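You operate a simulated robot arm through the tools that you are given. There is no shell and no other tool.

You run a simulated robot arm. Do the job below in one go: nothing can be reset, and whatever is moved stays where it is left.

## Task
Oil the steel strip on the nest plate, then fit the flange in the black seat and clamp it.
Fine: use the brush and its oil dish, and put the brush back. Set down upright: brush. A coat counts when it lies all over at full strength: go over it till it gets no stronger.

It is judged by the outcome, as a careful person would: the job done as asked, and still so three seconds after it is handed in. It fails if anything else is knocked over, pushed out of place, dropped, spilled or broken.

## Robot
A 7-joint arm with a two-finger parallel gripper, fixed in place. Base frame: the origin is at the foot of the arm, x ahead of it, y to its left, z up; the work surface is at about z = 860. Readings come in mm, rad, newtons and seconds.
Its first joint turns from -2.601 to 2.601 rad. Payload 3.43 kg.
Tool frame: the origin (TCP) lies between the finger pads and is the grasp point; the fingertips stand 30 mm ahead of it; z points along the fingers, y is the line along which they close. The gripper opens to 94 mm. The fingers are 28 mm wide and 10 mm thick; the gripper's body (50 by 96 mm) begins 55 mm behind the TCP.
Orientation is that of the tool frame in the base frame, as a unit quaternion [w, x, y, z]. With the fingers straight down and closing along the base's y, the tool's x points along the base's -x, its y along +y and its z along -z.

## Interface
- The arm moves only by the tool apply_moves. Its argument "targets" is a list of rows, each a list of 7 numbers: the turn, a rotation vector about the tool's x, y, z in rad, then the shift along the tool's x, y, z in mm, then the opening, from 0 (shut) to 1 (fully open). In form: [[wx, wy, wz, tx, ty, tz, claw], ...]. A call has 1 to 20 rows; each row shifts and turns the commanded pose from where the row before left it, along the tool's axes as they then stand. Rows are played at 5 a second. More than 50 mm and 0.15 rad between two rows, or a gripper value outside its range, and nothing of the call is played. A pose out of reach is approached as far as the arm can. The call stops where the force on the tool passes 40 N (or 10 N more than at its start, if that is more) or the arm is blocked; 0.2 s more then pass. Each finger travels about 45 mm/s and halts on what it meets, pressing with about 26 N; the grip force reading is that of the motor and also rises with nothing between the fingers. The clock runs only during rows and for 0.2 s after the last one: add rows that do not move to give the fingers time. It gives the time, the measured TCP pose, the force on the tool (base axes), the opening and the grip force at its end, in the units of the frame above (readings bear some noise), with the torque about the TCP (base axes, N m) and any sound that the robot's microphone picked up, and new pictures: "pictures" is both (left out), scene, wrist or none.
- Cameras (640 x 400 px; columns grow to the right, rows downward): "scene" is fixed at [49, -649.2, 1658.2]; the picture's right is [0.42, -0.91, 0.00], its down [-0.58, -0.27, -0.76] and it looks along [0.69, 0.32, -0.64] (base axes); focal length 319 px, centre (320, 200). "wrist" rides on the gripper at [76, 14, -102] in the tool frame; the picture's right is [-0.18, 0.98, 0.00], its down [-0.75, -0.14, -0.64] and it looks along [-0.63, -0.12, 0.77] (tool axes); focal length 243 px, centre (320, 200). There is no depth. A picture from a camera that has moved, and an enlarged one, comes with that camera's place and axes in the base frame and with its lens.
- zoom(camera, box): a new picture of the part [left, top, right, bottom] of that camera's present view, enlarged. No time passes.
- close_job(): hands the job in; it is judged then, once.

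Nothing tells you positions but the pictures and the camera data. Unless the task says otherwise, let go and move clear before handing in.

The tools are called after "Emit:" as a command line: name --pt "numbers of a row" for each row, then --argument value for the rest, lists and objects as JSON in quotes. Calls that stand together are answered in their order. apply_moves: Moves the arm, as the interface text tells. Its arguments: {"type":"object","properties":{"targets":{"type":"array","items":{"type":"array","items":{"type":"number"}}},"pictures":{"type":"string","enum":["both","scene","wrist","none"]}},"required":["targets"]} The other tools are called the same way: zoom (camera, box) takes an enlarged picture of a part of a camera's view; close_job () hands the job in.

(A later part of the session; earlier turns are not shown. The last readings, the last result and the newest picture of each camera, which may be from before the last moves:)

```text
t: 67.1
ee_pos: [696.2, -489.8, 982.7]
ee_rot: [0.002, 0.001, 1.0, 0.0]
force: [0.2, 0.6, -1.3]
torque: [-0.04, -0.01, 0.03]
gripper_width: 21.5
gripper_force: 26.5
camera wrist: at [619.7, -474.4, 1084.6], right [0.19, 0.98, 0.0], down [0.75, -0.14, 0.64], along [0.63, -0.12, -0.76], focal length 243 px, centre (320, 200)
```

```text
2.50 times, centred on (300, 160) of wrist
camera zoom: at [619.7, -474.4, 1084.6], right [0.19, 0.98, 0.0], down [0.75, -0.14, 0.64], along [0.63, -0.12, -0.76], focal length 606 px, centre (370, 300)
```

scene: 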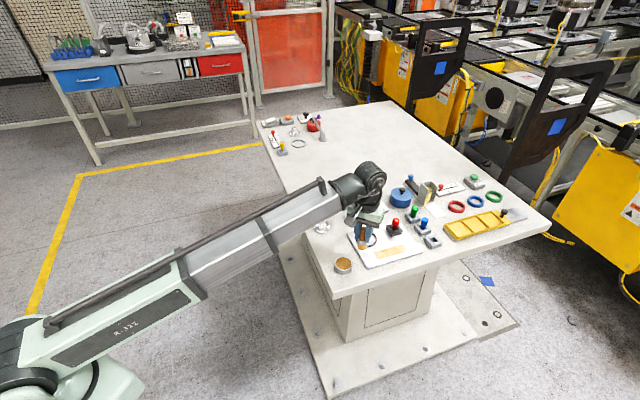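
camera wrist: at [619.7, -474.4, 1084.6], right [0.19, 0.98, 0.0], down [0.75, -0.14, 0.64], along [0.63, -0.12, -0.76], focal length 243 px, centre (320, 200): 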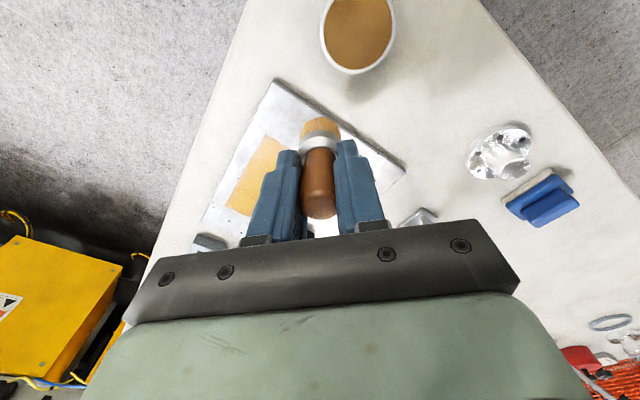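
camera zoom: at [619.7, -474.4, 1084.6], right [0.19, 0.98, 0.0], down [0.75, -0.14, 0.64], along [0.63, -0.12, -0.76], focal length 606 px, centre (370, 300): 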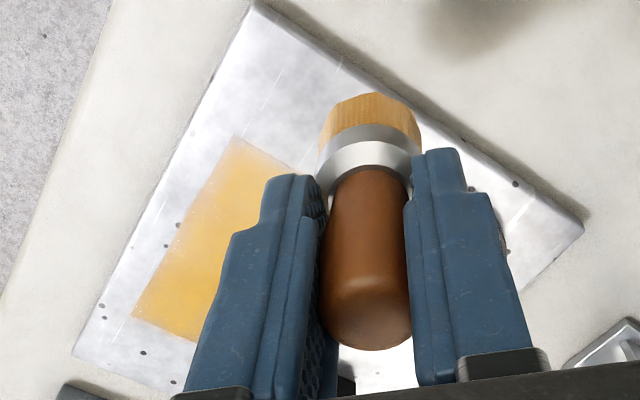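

The coat hasn't changed, so it is at full strength. Now I'll return the brush to its original spot at (710, -387).

Emit:
apply_moves --pt "0 0 0 -4.9 34.3 0 0" --pt "0 0 0 -4.9 34.3 0 0" --pt "0 0 0 -4.8 34.4 0 0" --pt "0 0 0 0 0 20 0" --pt "0 0 0 0 0 20 0" --pt "0 0 0 0 0 12 0" --pt "0 0 0 0 0 0 0"

Emit:
zoom --camera "wrist" --box '[220, 80, 420, 240]'

Emit:
zoom --camera "scene" --box '[300, 190, 380, 280]'

```text
t: 68.7
ee_pos: [711.3, -385.8, 930.8]
ee_rot: [0.002, 0.001, 1.0, -0.001]
force: [-0.3, 0.2, -1.2]
torque: [0.01, 0.02, -0.02]
gripper_width: 22.3
gripper_force: 26.1
camera wrist: at [634.3, -371.1, 1032.2], right [0.19, 0.98, 0.0], down [0.75, -0.14, 0.64], along [0.63, -0.12, -0.76], focal length 243 px, centre (320, 200)
```

scene: 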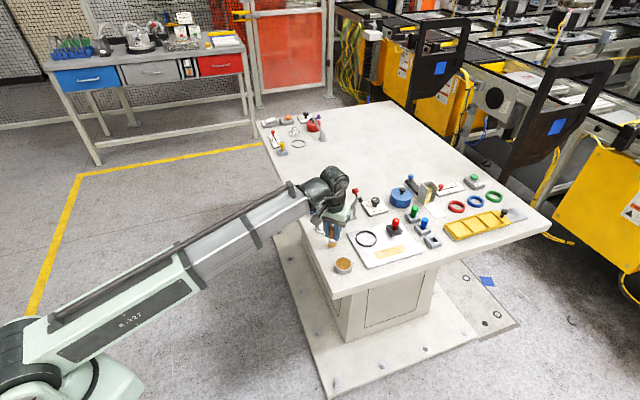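
wrist: 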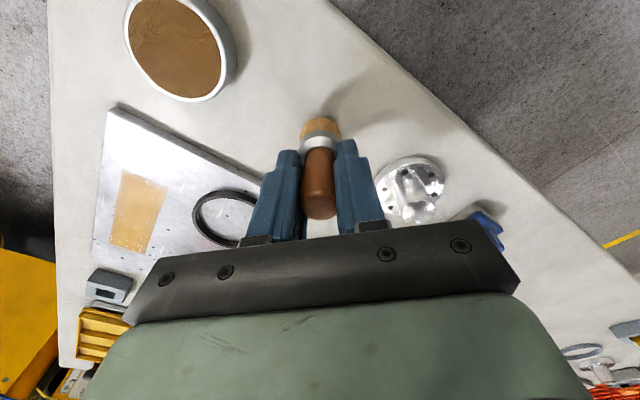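

```text
2.50 times, centred on (320, 160) of wrist
camera zoom: at [634.3, -371.1, 1032.2], right [0.19, 0.98, 0.0], down [0.75, -0.14, 0.64], along [0.63, -0.12, -0.76], focal length 606 px, centre (320, 300)
```

zoom: 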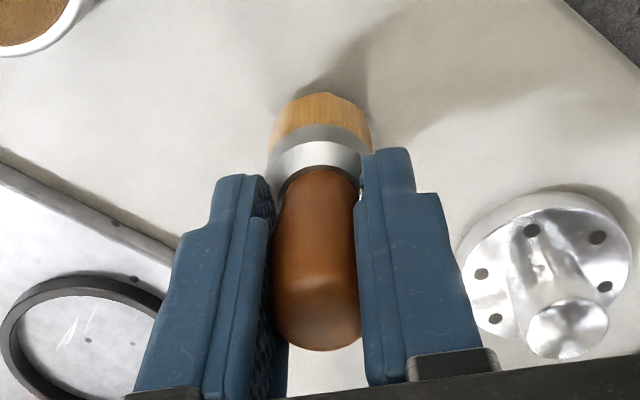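

```text
4.44 times, centred on (340, 235) of scene
camera zoom: at [49.0, -649.2, 1658.2], right [0.42, -0.91, 0.0], down [-0.58, -0.27, -0.76], along [0.69, 0.32, -0.64], focal length 1416 px, centre (231, 44)
```

zoom: 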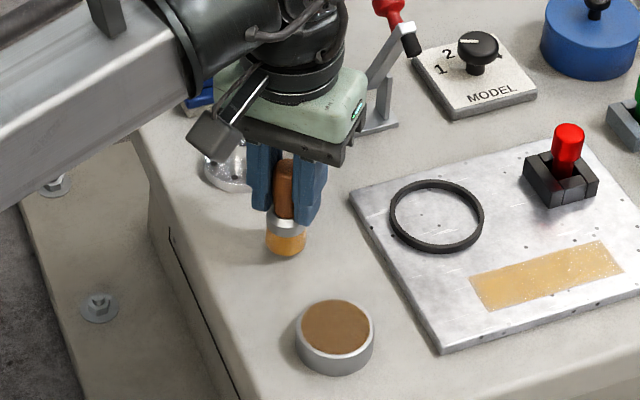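

The brush is back over its spot. Lowering gently to the table.

Emit:
apply_moves --pt "0 0 0 0.5 -0.5 2 0" --pt "0 0 0 0 0 1.5 0" --pt "0 0 0 0 0 1 0" --pt "0 0 0 0 0 0.7 0" --pt "0 0 0 0 0 0.5 0" --pt "0 0 0 0 0 0 0" --pictures "none"

```text
t: 70.1
ee_pos: [708.7, -385.1, 924.5]
ee_rot: [0.002, 0.0, 1.0, 0.0]
force: [0.2, 1.1, -1.0]
torque: [-0.02, -0.04, 0.0]
gripper_width: 21.7
gripper_force: 25.8
```

Emit:
apply_moves --pt "0 0 0 0 0 0.5 0" --pt "0 0 0 0 0 0.5 0" --pt "0 0 0 0 0 0 0" --pictures "none"

```text
t: 70.9
ee_pos: [710.2, -387.8, 923.9]
ee_rot: [0.003, 0.001, 1.0, 0.0]
force: [-0.4, 0.1, -0.5]
torque: [0.01, -0.03, 0.0]
gripper_width: 21.8
gripper_force: 26.0
```

Emit:
apply_moves --pt "0 0 0 0 0 0.5 0" --pt "0 0 0 0 0 0.5 0" --pt "0 0 0 0 0 0 0" --pictures "none"

Emit:
zoom --camera "scene" --box '[315, 220, 360, 260]'

```text
t: 71.7
ee_pos: [709.9, -386.5, 924.1]
ee_rot: [0.002, 0.001, 1.0, -0.002]
force: [0.3, -1.2, 13.5]
torque: [-0.02, -0.07, -0.01]
gripper_width: 21.8
gripper_force: 26.3
```

```text
10.00 times, centred on (338, 240) of scene
camera zoom: at [49.0, -649.2, 1658.2], right [0.42, -0.91, 0.0], down [-0.58, -0.27, -0.76], along [0.69, 0.32, -0.64], focal length 3187 px, centre (145, -200)
```

zoom: 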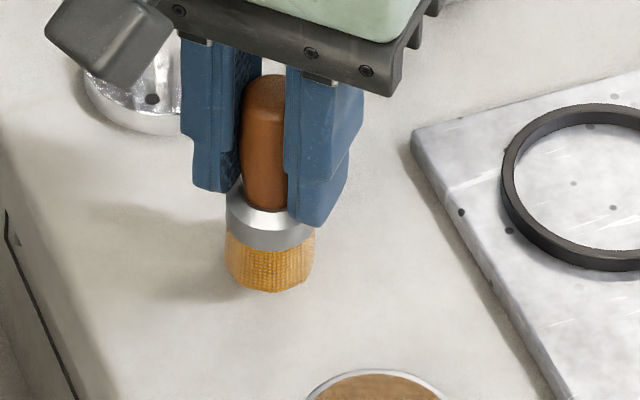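

The brush is standing on the table (13 N). I'll release it and lift straight up.

Emit:
apply_moves --pt "0 0 0 0 0 -0.3 0" --pt "0 0 0 0 0 0 0.3" --pt "0 0 0 0 0 0 0.5" --pt "0 0 0 0 0 0 0.6" --pt "0 0 0 0 0 0 0.6" --pt "0 0 0 0 0 0 0.6" --pictures "none"

Emit:
zoom --camera "scene" --box '[315, 220, 360, 260]'

```text
t: 73.1
ee_pos: [709.9, -386.4, 923.7]
ee_rot: [0.002, 0.001, 1.0, 0.0]
force: [0.4, -0.6, -0.4]
torque: [-0.01, 0.01, 0.03]
gripper_width: 56.6
gripper_force: 0.1
```

```text
10.00 times, centred on (338, 240) of scene
camera zoom: at [49.0, -649.2, 1658.2], right [0.42, -0.91, 0.0], down [-0.58, -0.27, -0.76], along [0.69, 0.32, -0.64], focal length 3187 px, centre (145, -200)
```

zoom: 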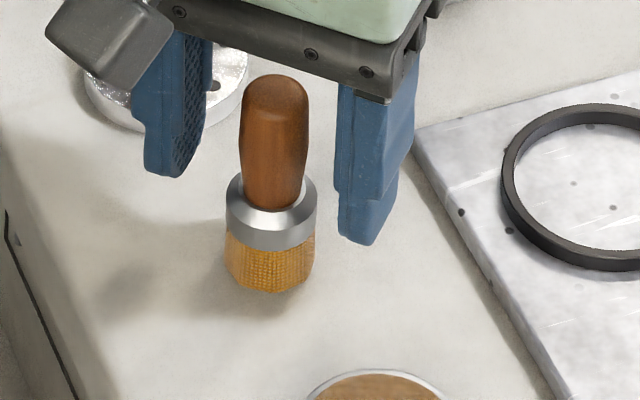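

The brush stands upright. I'll lift clear and move towards the flange to measure it.

Emit:
apply_moves --pt "0 0 0 0 0 -30 0.6" --pt "0 0 0 0 0 -40 0.6" --pt "0 0 0 0 0 -10 0.6" --pt "0 0 0 -12 31 0 1" --pt "0 0 0 -12 31 0 1" --pt "0 0 0 -3 0 0 1" --pt "0 0 0 0 0 0 1"

Emit:
zoom --camera "wrist" --box '[240, 60, 440, 220]'

Emit:
zoom --camera "scene" --box '[295, 195, 385, 265]'

```text
t: 74.7
ee_pos: [736.8, -324.3, 1003.1]
ee_rot: [0.002, 0.001, 1.0, 0.0]
force: [0.8, -1.0, -0.2]
torque: [-0.01, 0.02, -0.01]
gripper_width: 94.3
gripper_force: 0.0
camera wrist: at [660.6, -309.8, 1104.8], right [0.19, 0.98, 0.0], down [0.75, -0.14, 0.64], along [0.63, -0.12, -0.76], focal length 243 px, centre (320, 200)
```

scene: 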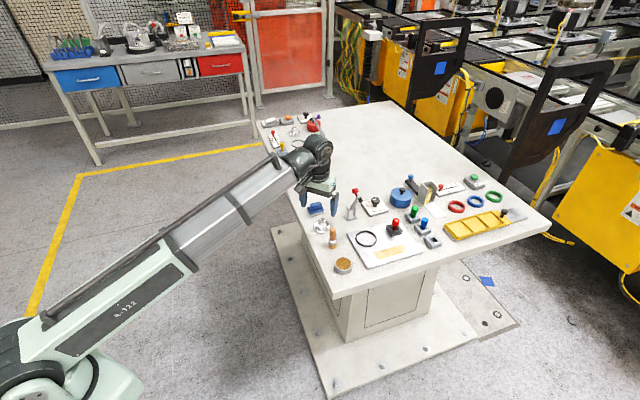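
wrist: 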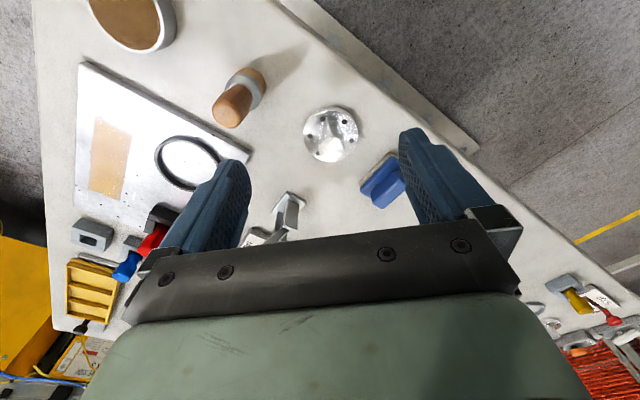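

```text
2.50 times, centred on (340, 140) of wrist
camera zoom: at [660.6, -309.8, 1104.8], right [0.19, 0.98, 0.0], down [0.75, -0.14, 0.64], along [0.63, -0.12, -0.76], focal length 606 px, centre (270, 350)
```

zoom: 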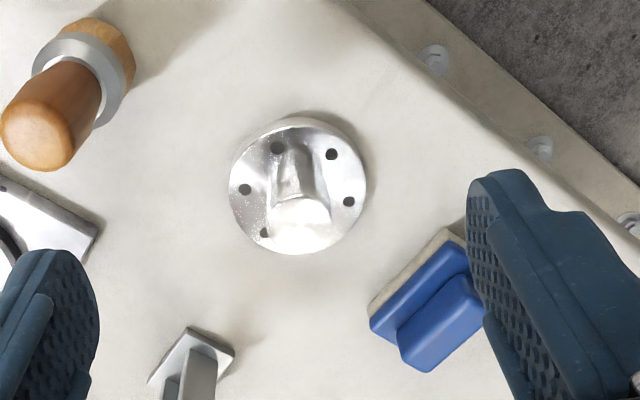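

```text
5.71 times, centred on (340, 230) of scene
camera zoom: at [49.0, -649.2, 1658.2], right [0.42, -0.91, 0.0], down [-0.58, -0.27, -0.76], along [0.69, 0.32, -0.64], focal length 1821 px, centre (206, 29)
```

zoom: 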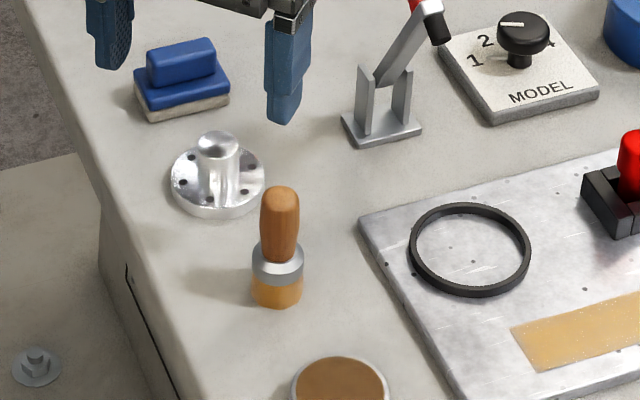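

The flange lies at about (770, -319), is 57 mm across and has a hub rising to about z 900. I'll narrow the opening, move above the hub and check alignment.

Emit:
apply_moves --pt "0 0 0 -16.7 2.6 0 0.6" --pt "0 0 0 -16.7 2.6 0 0.6" --pt "0 0 0 0 0 20 0.6" --pt "0 0 0 0 0 18 0.6" --pt "0 0 0 0 0 0 0.6"

Emit:
zoom --camera "wrist" --box '[240, 80, 400, 210]'

Emit:
zoom --camera "scene" --box '[300, 200, 360, 250]'

```text
t: 75.9
ee_pos: [769.6, -319.5, 965.1]
ee_rot: [0.001, 0.001, 1.0, -0.001]
force: [0.7, 0.2, -0.9]
torque: [0.0, 0.01, 0.0]
gripper_width: 56.4
gripper_force: 0.2
camera wrist: at [693.7, -305.5, 1066.7], right [0.19, 0.98, 0.0], down [0.75, -0.14, 0.64], along [0.63, -0.12, -0.76], focal length 243 px, centre (320, 200)
```

scene: 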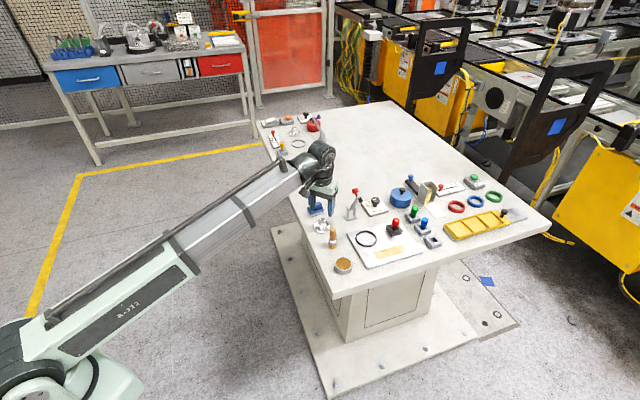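
wrist: 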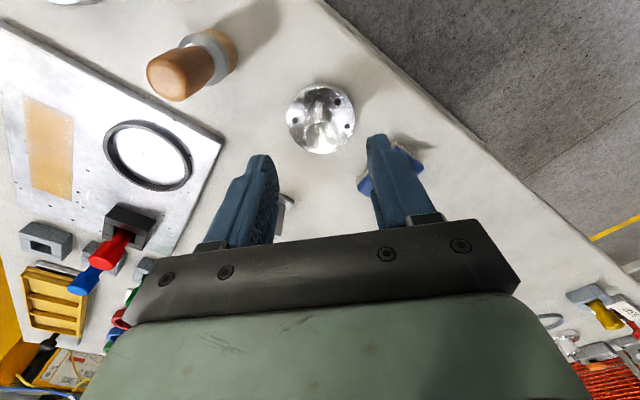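

```text
3.08 times, centred on (320, 145) of wrist
camera zoom: at [693.7, -305.5, 1066.7], right [0.19, 0.98, 0.0], down [0.75, -0.14, 0.64], along [0.63, -0.12, -0.76], focal length 746 px, centre (320, 369)
```

zoom: 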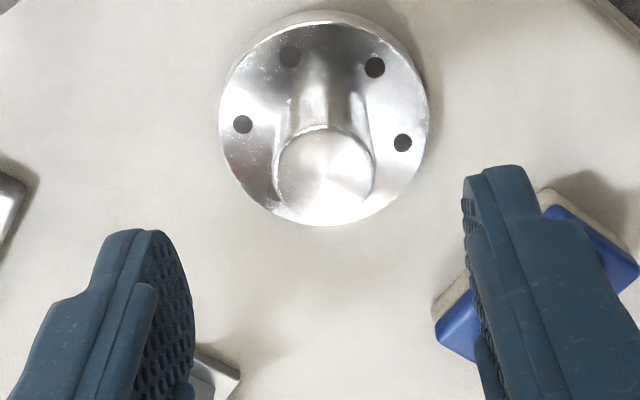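

```text
8.00 times, centred on (330, 225) of scene
camera zoom: at [49.0, -649.2, 1658.2], right [0.42, -0.91, 0.0], down [-0.58, -0.27, -0.76], along [0.69, 0.32, -0.64], focal length 2550 px, centre (240, 0)
```

zoom: 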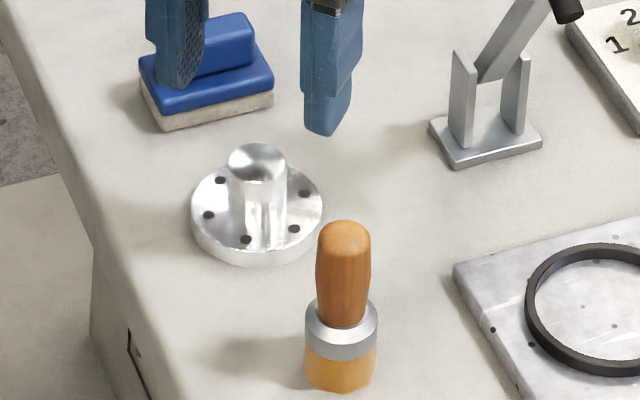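

The hub is 25 mm thick, with its top near z 901 and almost exactly under the TCP. Descending to grip it just above the disc.

Emit:
apply_moves --pt "0 0 0 -1.2 0.4 20 0.6" --pt "0 0 0 0 0 20 0.6" --pt "0 0 0 0 0 15 0.6" --pt "0 0 0 0 0 6.5 0.6" --pt "0 0 0 0 0 0 0.6" --pictures "none"

Emit:
zoom --camera "scene" --box '[300, 200, 360, 250]'

Emit:
zoom --camera "wrist" --box '[220, 80, 420, 240]'

```text
t: 77.1
ee_pos: [771.1, -319.4, 904.2]
ee_rot: [0.001, 0.001, 1.0, 0.0]
force: [-0.2, 0.1, 0.1]
torque: [-0.01, 0.01, -0.01]
gripper_width: 56.5
gripper_force: 0.0
```

```text
8.00 times, centred on (330, 225) of scene
camera zoom: at [49.0, -649.2, 1658.2], right [0.42, -0.91, 0.0], down [-0.58, -0.27, -0.76], along [0.69, 0.32, -0.64], focal length 2550 px, centre (240, 0)
```

zoom: 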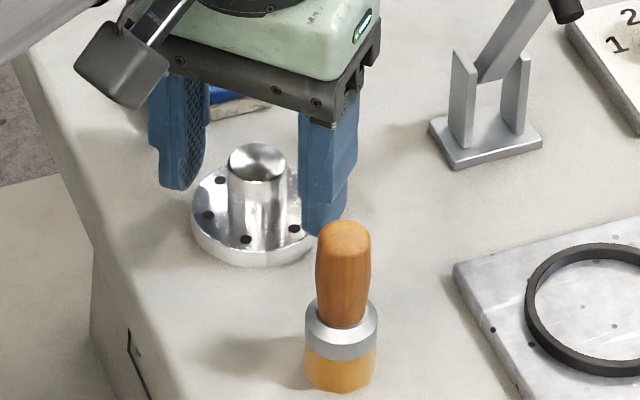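

```text
2.50 times, centred on (320, 160) of wrist
camera zoom: at [694.9, -304.7, 1005.4], right [0.19, 0.98, 0.0], down [0.75, -0.14, 0.65], along [0.63, -0.12, -0.76], focal length 606 px, centre (320, 300)
```

zoom: 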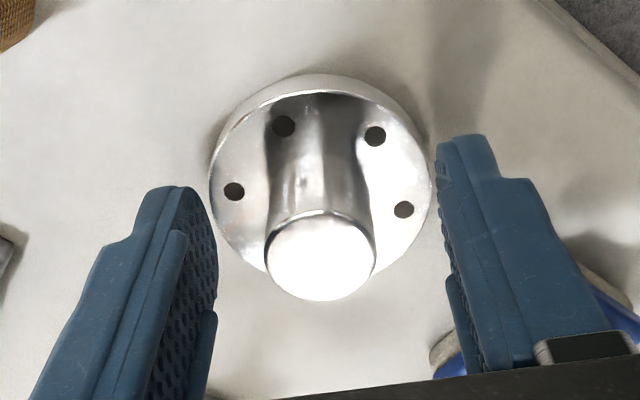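

The hub sits centrally between the fingers. Closing on it.

Emit:
apply_moves --pt "0 0 0 0 0 0 0.4" --pt "0 0 0 0 0 0 0.25" --pt "0 0 0 0 0 0 0" --pt "0 0 0 0 0 0 0" --pt "0 0 0 0 0 0 0" --pt "0 0 0 0 0 0 0" --pictures "none"

Emit:
apply_moves --pt "0 0 0 0 0 -10 0" --pt "0 0 0 0 0 -10 0" --pt "0 0 0 0 0 0 0"

Emit:
zoom --camera "wrist" --box '[220, 80, 420, 240]'

Emit:
zoom --camera "scene" --box '[300, 200, 360, 250]'

```text
t: 78.5
ee_pos: [771.0, -319.2, 903.7]
ee_rot: [0.002, 0.001, 1.0, 0.0]
force: [0.1, -1.3, -0.6]
torque: [-0.01, -0.01, -0.02]
gripper_width: 25.0
gripper_force: 25.6
```

```text
t: 79.3
ee_pos: [771.6, -319.4, 923.5]
ee_rot: [0.003, 0.001, 1.0, 0.0]
force: [-0.3, -0.3, -3.0]
torque: [0.0, 0.0, -0.01]
gripper_width: 25.0
gripper_force: 26.4
camera wrist: at [695.1, -304.8, 1025.4], right [0.19, 0.98, 0.0], down [0.75, -0.14, 0.64], along [0.63, -0.12, -0.76], focal length 243 px, centre (320, 200)
```

scene: 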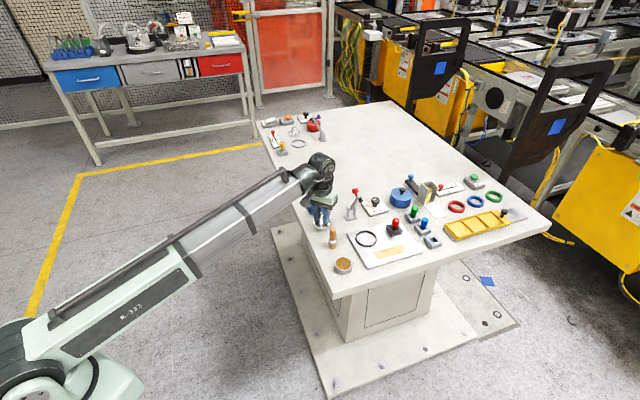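
wrist: 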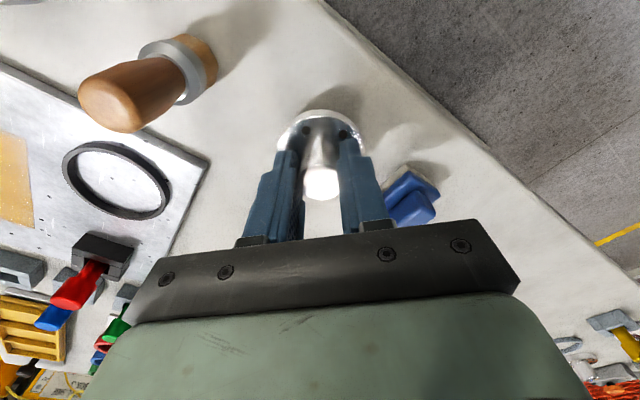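

```text
2.50 times, centred on (320, 160) of wrist
camera zoom: at [695.1, -304.8, 1025.4], right [0.19, 0.98, 0.0], down [0.75, -0.14, 0.64], along [0.63, -0.12, -0.76], focal length 606 px, centre (320, 300)
```

zoom: 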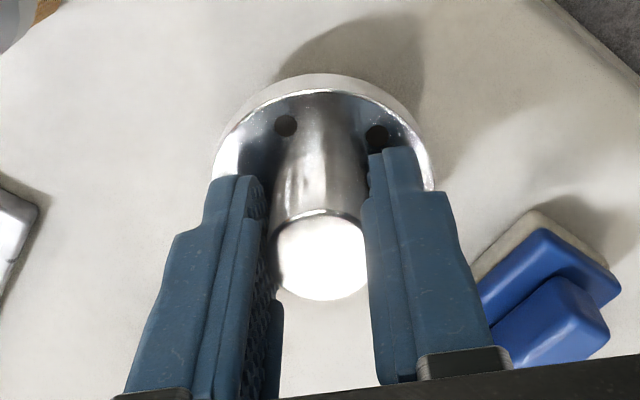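

```text
8.00 times, centred on (330, 225) of scene
camera zoom: at [49.0, -649.2, 1658.2], right [0.42, -0.91, 0.0], down [-0.58, -0.27, -0.76], along [0.69, 0.32, -0.64], focal length 2550 px, centre (240, 0)
```

zoom: 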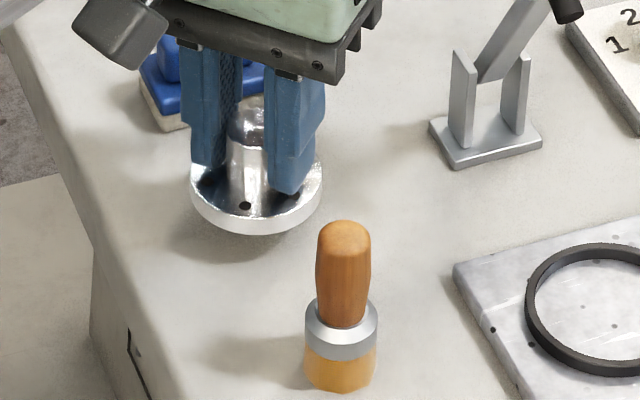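

The flange is held level and clear of the table. I'll raise it and carry it around the clamp to hover over the ring at about (774, -479).

Emit:
apply_moves --pt "0 0 0 0 0 -35 0" --pt "0 0 0 0 0 -40 0" --pt "0 0 0 11 -41 0 0" --pt "0 0 0 8 -40 0 0" --pt "0 0 0 -8 -40 0 0" --pt "0 0 0 -14 -39 0 0" --pt "0 0 0 0 0 0 0"

Emit:
zoom --camera "wrist" --box '[220, 50, 420, 210]'

Emit:
zoom --camera "scene" --box '[340, 190, 410, 260]'

```text
t: 80.9
ee_pos: [773.6, -478.6, 998.0]
ee_rot: [0.002, 0.001, 1.0, -0.001]
force: [0.3, -0.4, -3.5]
torque: [0.02, -0.01, -0.01]
gripper_width: 25.2
gripper_force: 26.5
camera wrist: at [697.6, -464.3, 1100.0], right [0.19, 0.98, 0.0], down [0.75, -0.14, 0.64], along [0.63, -0.12, -0.76], focal length 243 px, centre (320, 200)
```

scene: 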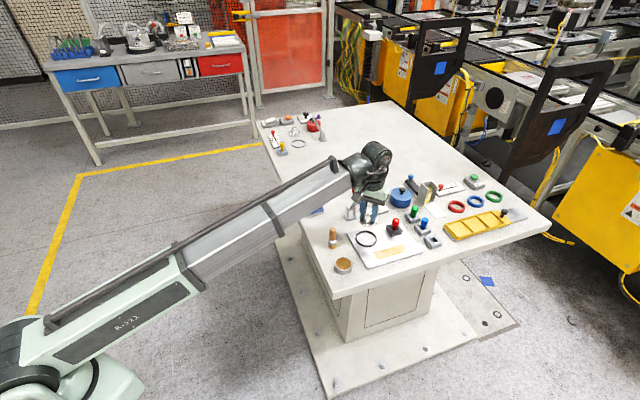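
wrist: 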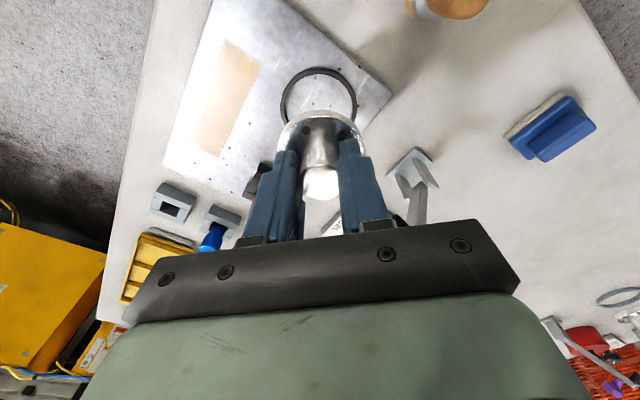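

```text
2.50 times, centred on (320, 130) of wrist
camera zoom: at [697.6, -464.3, 1100.0], right [0.19, 0.98, 0.0], down [0.75, -0.14, 0.64], along [0.63, -0.12, -0.76], focal length 606 px, centre (320, 375)
```

zoom: 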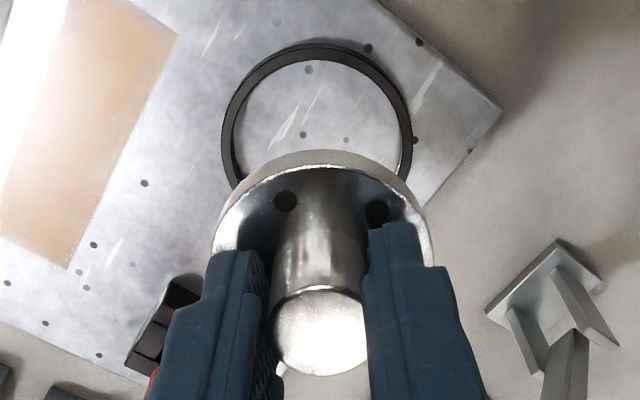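

```text
5.71 times, centred on (375, 225) of scene
camera zoom: at [49.0, -649.2, 1658.2], right [0.42, -0.91, 0.0], down [-0.58, -0.27, -0.76], along [0.69, 0.32, -0.64], focal length 1821 px, centre (6, 57)
```

zoom: 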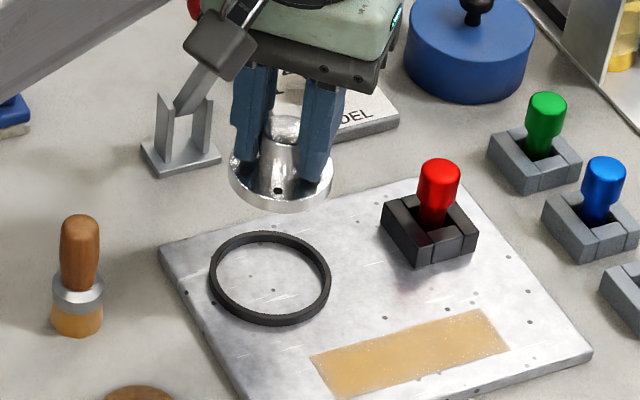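

From both views the ring centre is nearer (777, -480). I'll shift slightly and lower part-way, watching the clearance to the clamp arm.

Emit:
apply_moves --pt "0 0 0 -2.8 -0.8 0 0" --pt "0 0 0 0 0 25 0" --pt "0 0 0 0 0 23 0" --pt "0 0 0 0 0 0 0"

Emit:
zoom --camera "wrist" --box '[220, 50, 420, 210]'

Emit:
zoom --camera "scene" --box '[340, 180, 410, 250]'

```text
t: 81.9
ee_pos: [778.1, -479.5, 950.7]
ee_rot: [0.001, 0.001, 1.0, -0.001]
force: [-0.4, 0.1, -2.6]
torque: [0.0, -0.01, -0.02]
gripper_width: 25.0
gripper_force: 25.9
camera wrist: at [700.5, -465.2, 1052.3], right [0.19, 0.98, 0.0], down [0.75, -0.14, 0.64], along [0.63, -0.12, -0.76], focal length 243 px, centre (320, 200)
```

scene: 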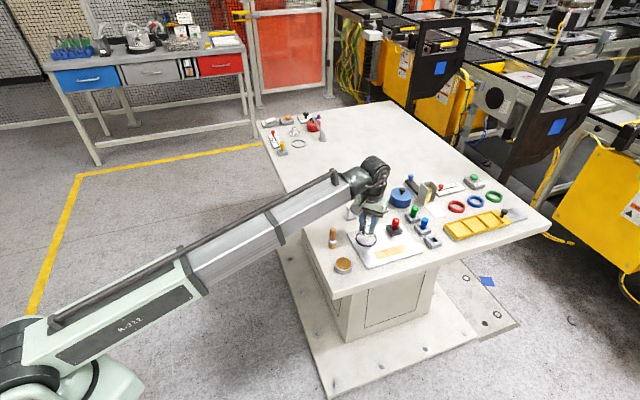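
wrist: 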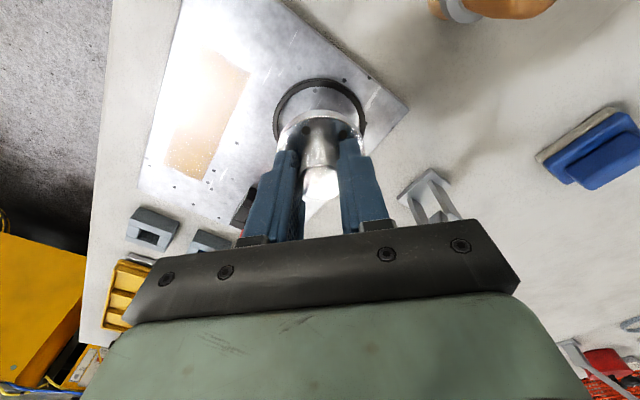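

```text
2.50 times, centred on (320, 130) of wrist
camera zoom: at [700.5, -465.2, 1052.3], right [0.19, 0.98, 0.0], down [0.75, -0.14, 0.64], along [0.63, -0.12, -0.76], focal length 606 px, centre (320, 375)
```

zoom: 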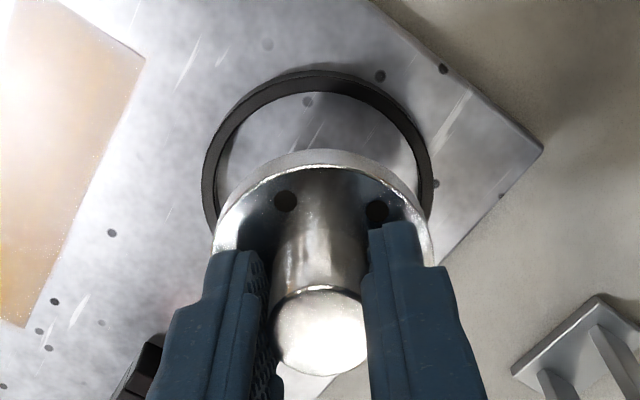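

```text
5.71 times, centred on (375, 215) of scene
camera zoom: at [49.0, -649.2, 1658.2], right [0.42, -0.91, 0.0], down [-0.58, -0.27, -0.76], along [0.69, 0.32, -0.64], focal length 1821 px, centre (6, 114)
```

zoom: 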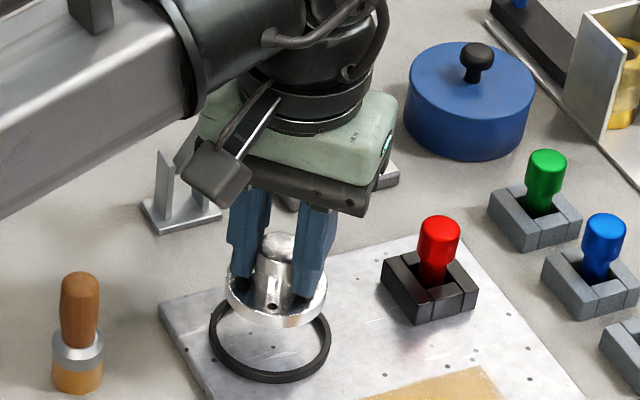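

Ring and flange are nearly concentric in both views. Lowering until the flange is just above the ring, then checking again.

Emit:
apply_moves --pt "0 0 0 0 0 14 0" --pt "0 0 0 0 0 12 0" --pt "0 0 0 0 0 0 0"

Emit:
zoom --camera "wrist" --box '[220, 60, 420, 220]'

Emit:
zoom --camera "scene" --box '[340, 200, 410, 260]'

```text
t: 82.7
ee_pos: [777.0, -480.8, 925.1]
ee_rot: [0.001, 0.001, 1.0, 0.0]
force: [0.4, 0.2, -2.2]
torque: [0.0, 0.01, 0.02]
gripper_width: 25.3
gripper_force: 26.1
camera wrist: at [700.9, -465.2, 1026.1], right [0.19, 0.98, 0.0], down [0.75, -0.14, 0.64], along [0.63, -0.12, -0.76], focal length 243 px, centre (320, 200)
```

scene: 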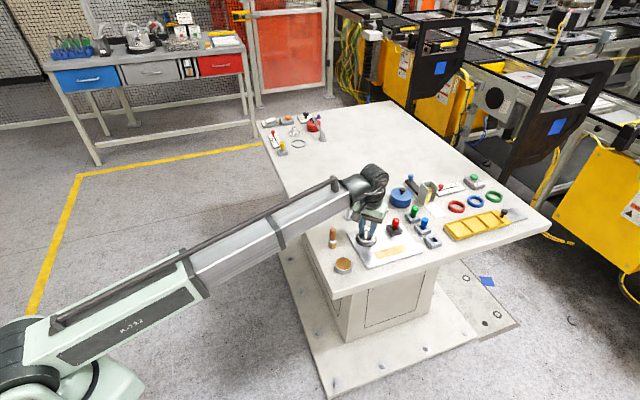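
wrist: 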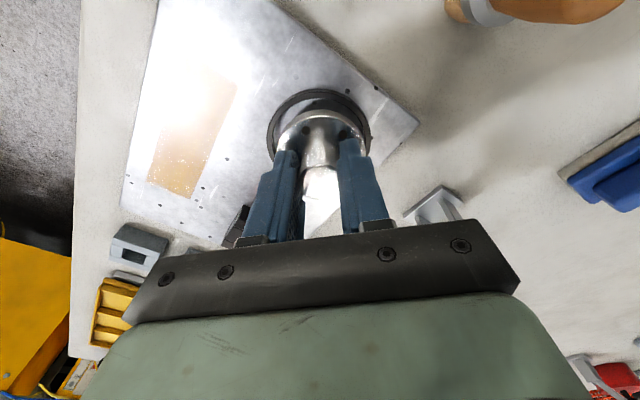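

```text
2.50 times, centred on (320, 140) of wrist
camera zoom: at [700.9, -465.2, 1026.1], right [0.19, 0.98, 0.0], down [0.75, -0.14, 0.64], along [0.63, -0.12, -0.76], focal length 606 px, centre (320, 350)
```

zoom: 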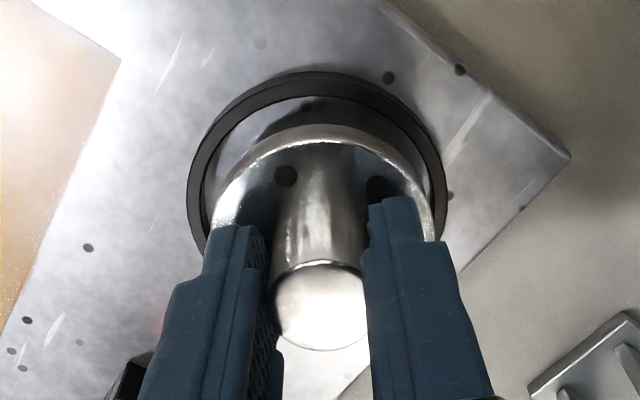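

```text
6.67 times, centred on (375, 230) of scene
camera zoom: at [49.0, -649.2, 1658.2], right [0.42, -0.91, 0.0], down [-0.58, -0.27, -0.76], along [0.69, 0.32, -0.64], focal length 2125 px, centre (-47, 0)
```

zoom: 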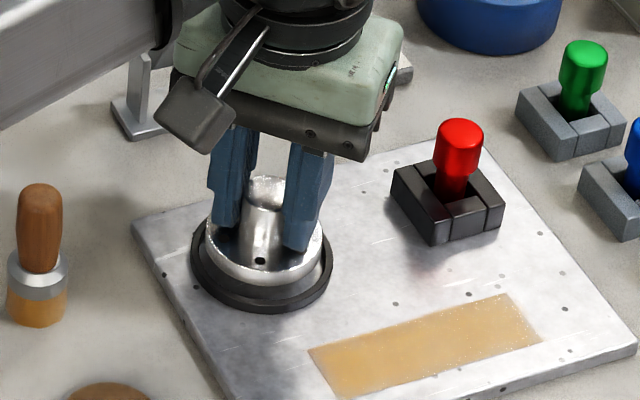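

Both views agree to within about 1 mm. I'll nudge 0.6 mm in -y and lower in small steps, checking force.

Emit:
apply_moves --pt "0 0 0 0 -0.6 1.5 0" --pt "0 0 0 0 0 1.5 0" --pt "0 0 0 0 0 1.5 0" --pt "0 0 0 0 0 1.5 0" --pt "0 0 0 0 0 0 0" --pictures "none"

Emit:
zoom --camera "wrist" --box '[220, 60, 420, 220]'

Emit:
zoom --camera "scene" --box '[350, 215, 390, 250]'

```text
t: 83.9
ee_pos: [776.0, -480.5, 918.5]
ee_rot: [0.003, 0.001, 1.0, -0.001]
force: [-1.6, -0.9, 16.1]
torque: [0.06, -0.49, -0.06]
gripper_width: 25.4
gripper_force: 26.5
```

```text
2.50 times, centred on (320, 140) of wrist
camera zoom: at [700.4, -465.6, 1021.5], right [0.19, 0.98, 0.0], down [0.75, -0.14, 0.65], along [0.63, -0.12, -0.76], focal length 606 px, centre (320, 350)
```

zoom: 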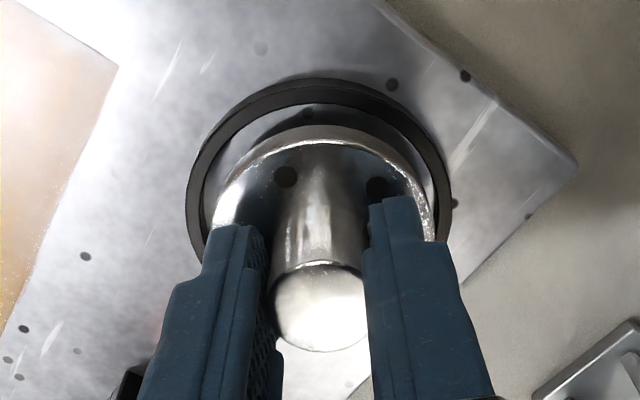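

```text
11.43 times, centred on (370, 232) of scene
camera zoom: at [49.0, -649.2, 1658.2], right [0.42, -0.91, 0.0], down [-0.58, -0.27, -0.76], along [0.69, 0.32, -0.64], focal length 3642 px, centre (-251, -171)
```

zoom: 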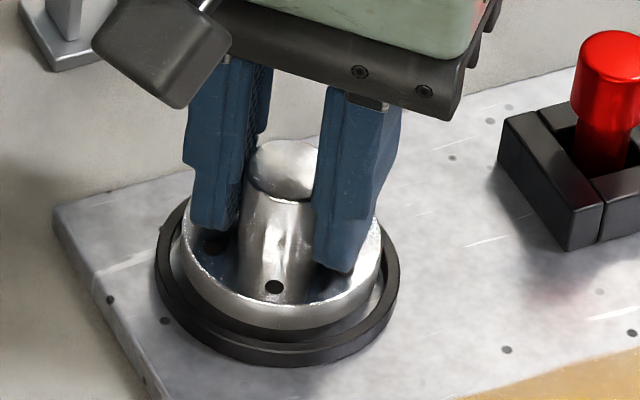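

The torque shows the flange edge resting on the +x side of the ring (about 30 mm ahead of the TCP), so it is about 2 mm too far forward. I'll raise it, shift back and try again.

Emit:
apply_moves --pt "0 0 0 0 0 -2 0" --pt "0 0 0 2.3 -0.8 0 0" --pt "0 0 0 0 0 1 0" --pt "0 0 0 0 0 1 0" --pt "0 0 0 0 0 1 0" --pt "0 0 0 0 0 1 0" --pt "0 0 0 0 0 0 0" --pictures "none"

Emit:
zoom --camera "wrist" --box '[220, 60, 420, 220]'

Emit:
zoom --camera "scene" --box '[350, 215, 390, 250]'

```text
t: 85.5
ee_pos: [774.6, -480.9, 917.0]
ee_rot: [0.002, 0.001, 1.0, 0.0]
force: [0.7, -0.2, -2.5]
torque: [0.02, -0.01, 0.04]
gripper_width: 25.2
gripper_force: 26.2
```

```text
2.50 times, centred on (320, 140) of wrist
camera zoom: at [698.6, -466.7, 1018.3], right [0.19, 0.98, 0.0], down [0.75, -0.14, 0.64], along [0.63, -0.12, -0.76], focal length 606 px, centre (320, 350)
```

zoom: 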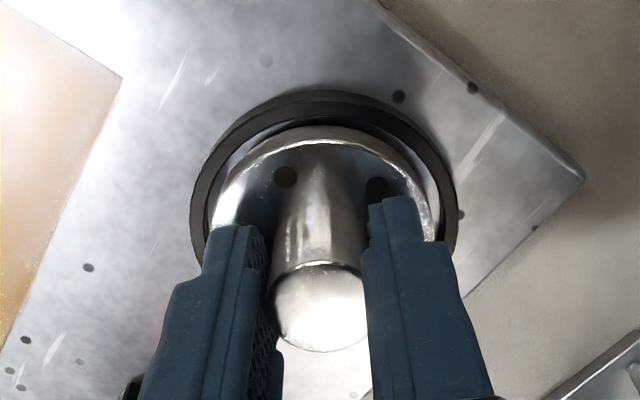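

```text
11.43 times, centred on (370, 232) of scene
camera zoom: at [49.0, -649.2, 1658.2], right [0.42, -0.91, 0.0], down [-0.58, -0.27, -0.76], along [0.69, 0.32, -0.64], focal length 3642 px, centre (-251, -171)
```

zoom: 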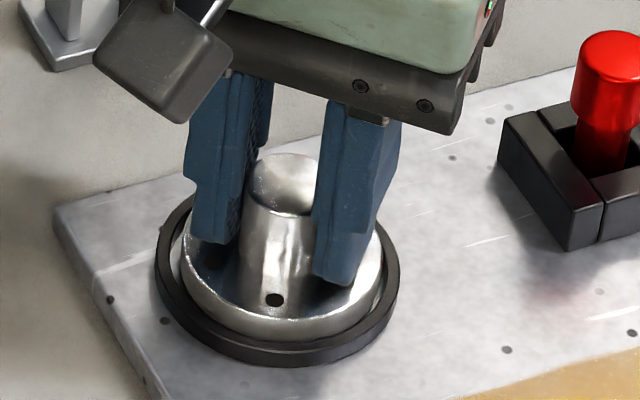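

The flange has entered the ring without contact. Lowering it to the plate.

Emit:
apply_moves --pt "0 0 0 0 0 1 0" --pt "0 0 0 0 0 1 0" --pt "0 0 0 0 0 1 0" --pt "0 0 0 0 0 0.5 0" --pt "0 0 0 0 0 0 0" --pictures "none"

Emit:
zoom --camera "scene" --box '[350, 215, 390, 250]'

```text
t: 86.7
ee_pos: [775.5, -480.7, 913.0]
ee_rot: [0.001, 0.002, 1.0, 0.0]
force: [0.9, -0.3, -0.5]
torque: [0.01, 0.08, 0.01]
gripper_width: 24.9
gripper_force: 26.1
```

```text
11.43 times, centred on (370, 232) of scene
camera zoom: at [49.0, -649.2, 1658.2], right [0.42, -0.91, 0.0], down [-0.58, -0.27, -0.76], along [0.69, 0.32, -0.64], focal length 3642 px, centre (-251, -171)
```

zoom: 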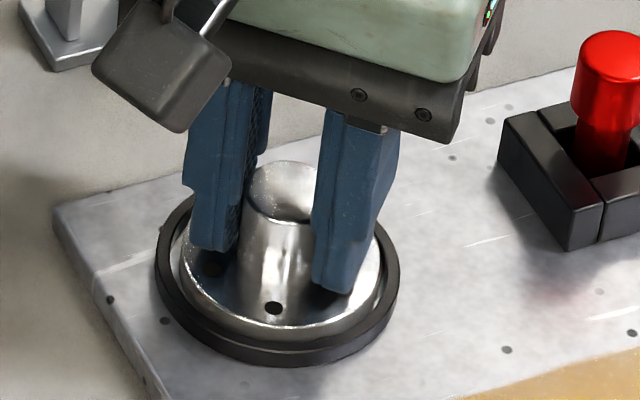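

Emit:
apply_moves --pt "0 0 0 0 0 0.4 0" --pt "0 0 0 0 0 0.4 0" --pt "0 0 0 0 0 0 0" --pictures "none"

```text
t: 87.5
ee_pos: [775.7, -481.9, 914.0]
ee_rot: [0.002, 0.001, 1.0, -0.001]
force: [0.3, -1.0, 15.1]
torque: [0.02, 0.45, -0.01]
gripper_width: 25.4
gripper_force: 26.3
```

Contact is at plate level, with a slight one-sided load, likely from a tiny tilt in the grip. I'll look closely before releasing.

Emit:
zoom --camera "wrist" --box '[240, 70, 400, 200]'

Emit:
zoom --camera "scene" --box '[355, 225, 385, 250]'

```text
3.08 times, centred on (320, 135) of wrist
camera zoom: at [698.4, -466.5, 1014.9], right [0.19, 0.98, 0.0], down [0.75, -0.14, 0.65], along [0.63, -0.12, -0.76], focal length 746 px, centre (320, 400)
```

zoom: 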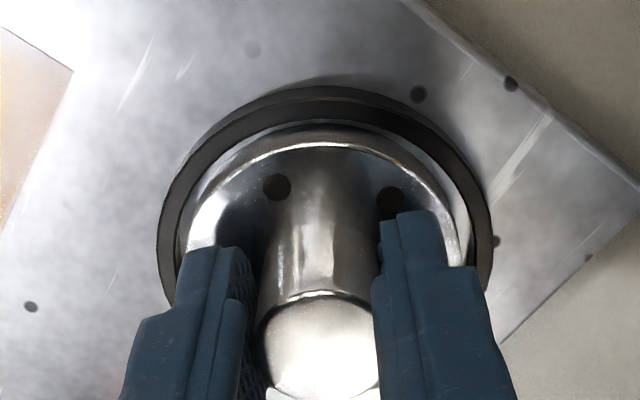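

```text
16.00 times, centred on (370, 238) of scene
camera zoom: at [49.0, -649.2, 1658.2], right [0.42, -0.91, 0.0], down [-0.58, -0.27, -0.76], along [0.69, 0.32, -0.64], focal length 5099 px, centre (-480, -400)
```

zoom: 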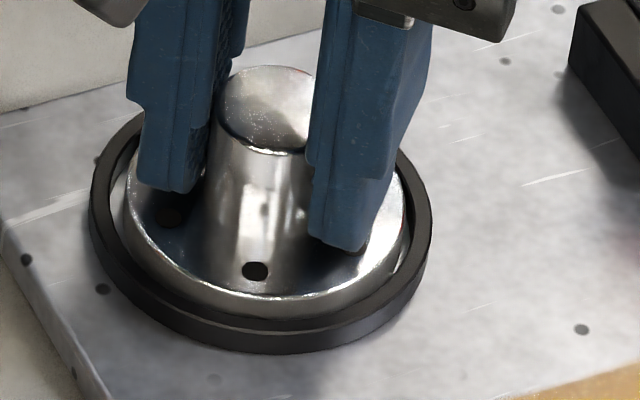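

The flange lies inside the ring, symmetric left to right. Releasing it so it settles.

Emit:
apply_moves --pt "0 0 0 0 0 -0.5 0" --pt "0 0 0 0 0 0 0.3" --pt "0 0 0 0 0 0 0.4" --pt "0 0 0 0 0 0 0.5" --pt "0 0 0 0 0 0 0.5" --pt "0 0 0 0 0 0 0.5"

Emit:
zoom --camera "wrist" --box '[240, 70, 400, 200]'

Emit:
zoom --camera "scene" --box '[355, 225, 385, 250]'

```text
t: 88.9
ee_pos: [776.2, -481.0, 913.7]
ee_rot: [0.002, 0.001, 1.0, 0.0]
force: [0.3, -0.1, 0.3]
torque: [-0.01, 0.0, 0.01]
gripper_width: 47.0
gripper_force: 0.2
camera wrist: at [698.7, -466.7, 1014.6], right [0.19, 0.98, 0.0], down [0.75, -0.14, 0.64], along [0.63, -0.12, -0.76], focal length 243 px, centre (320, 200)
```

scene: 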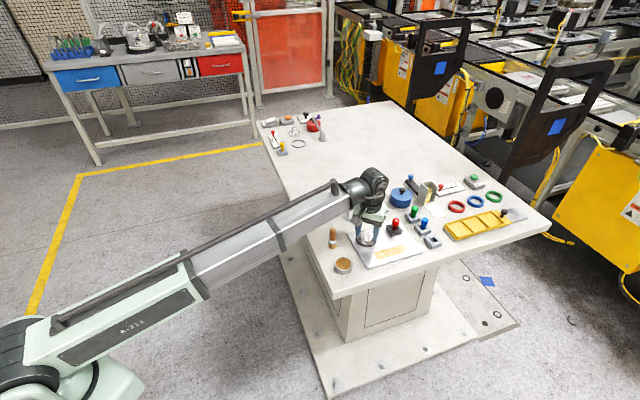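
wrist: 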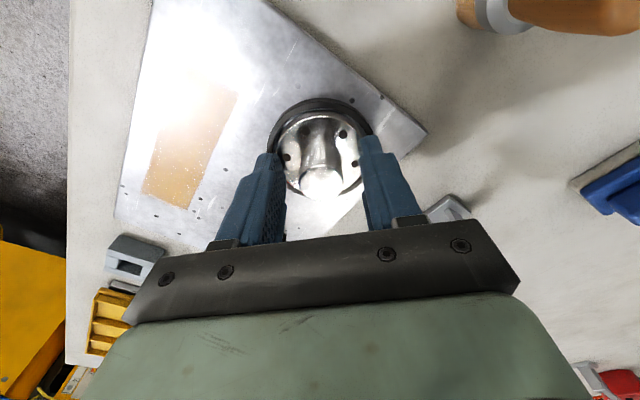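

```text
3.08 times, centred on (320, 135) of wrist
camera zoom: at [698.7, -466.7, 1014.6], right [0.19, 0.98, 0.0], down [0.75, -0.14, 0.64], along [0.63, -0.12, -0.76], focal length 746 px, centre (320, 400)
```

zoom: 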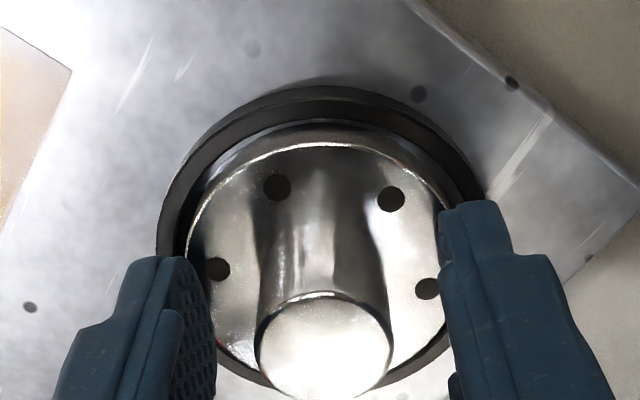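

```text
16.00 times, centred on (370, 238) of scene
camera zoom: at [49.0, -649.2, 1658.2], right [0.42, -0.91, 0.0], down [-0.58, -0.27, -0.76], along [0.69, 0.32, -0.64], focal length 5099 px, centre (-480, -400)
```

zoom: 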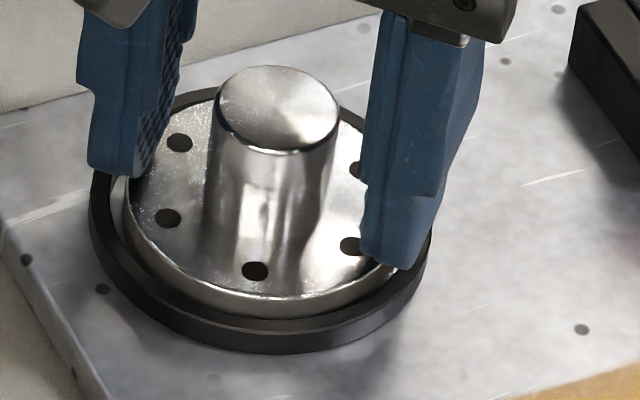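

The flange dropped flat into the seat. Lifting straight up and then moving back to study the clamp.

Emit:
apply_moves --pt "0 0 0 0 0 -20 0.5" --pt "0 0 0 0 0 -40 0.5" --pt "0 0 0 0 0 -40 0.5" --pt "0 0 0 30 10 0 0.5" --pt "0 0 0 30 20 0 0.5" --pt "0 0 0 0 0 0 0.5"

Emit:
zoom --camera "wrist" --box '[240, 80, 480, 240]'

Emit:
zoom --camera "scene" --box '[335, 175, 415, 255]'

```text
t: 90.3
ee_pos: [713.8, -452.3, 1012.3]
ee_rot: [0.003, 0.0, 1.0, 0.0]
force: [-0.8, 0.4, 0.3]
torque: [0.01, 0.01, 0.01]
gripper_width: 46.8
gripper_force: 0.0
camera wrist: at [638.5, -437.4, 1114.8], right [0.19, 0.98, 0.0], down [0.75, -0.14, 0.64], along [0.63, -0.12, -0.76], focal length 243 px, centre (320, 200)
```

scene: 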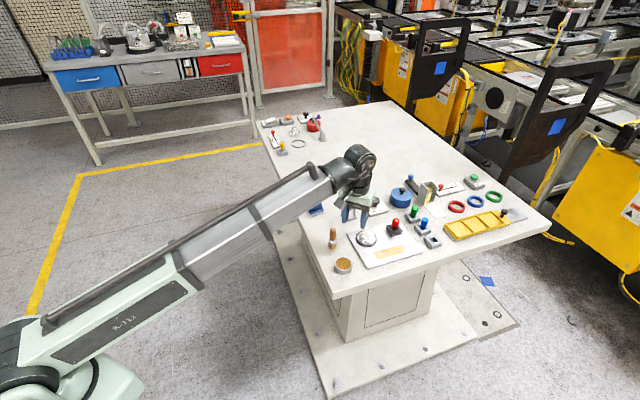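
wrist: 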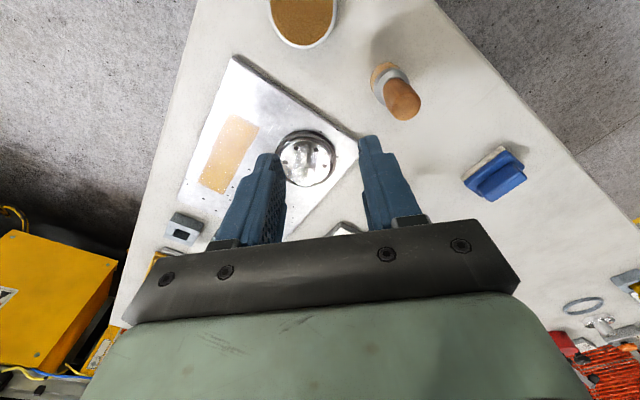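

```text
2.50 times, centred on (360, 160) of wrist
camera zoom: at [638.5, -437.4, 1114.8], right [0.19, 0.98, 0.0], down [0.75, -0.14, 0.64], along [0.63, -0.12, -0.76], focal length 606 px, centre (220, 300)
```

zoom: 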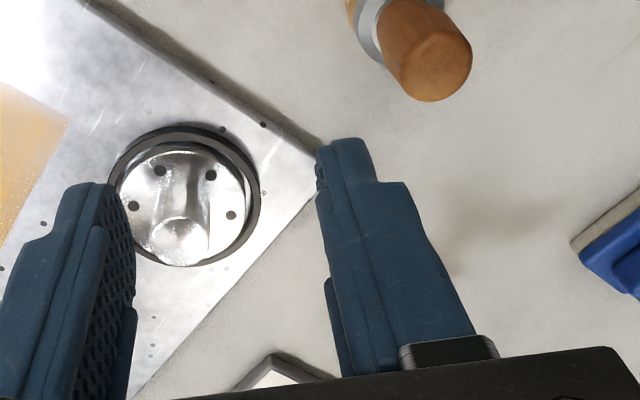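

```text
5.00 times, centred on (375, 215) of scene
camera zoom: at [49.0, -649.2, 1658.2], right [0.42, -0.91, 0.0], down [-0.58, -0.27, -0.76], along [0.69, 0.32, -0.64], focal length 1594 px, centre (45, 125)
```

zoom: 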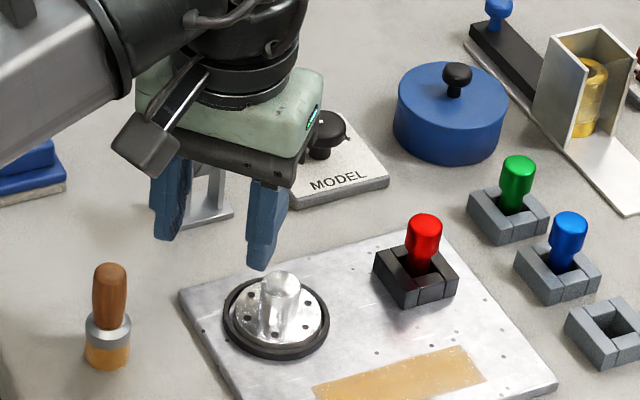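

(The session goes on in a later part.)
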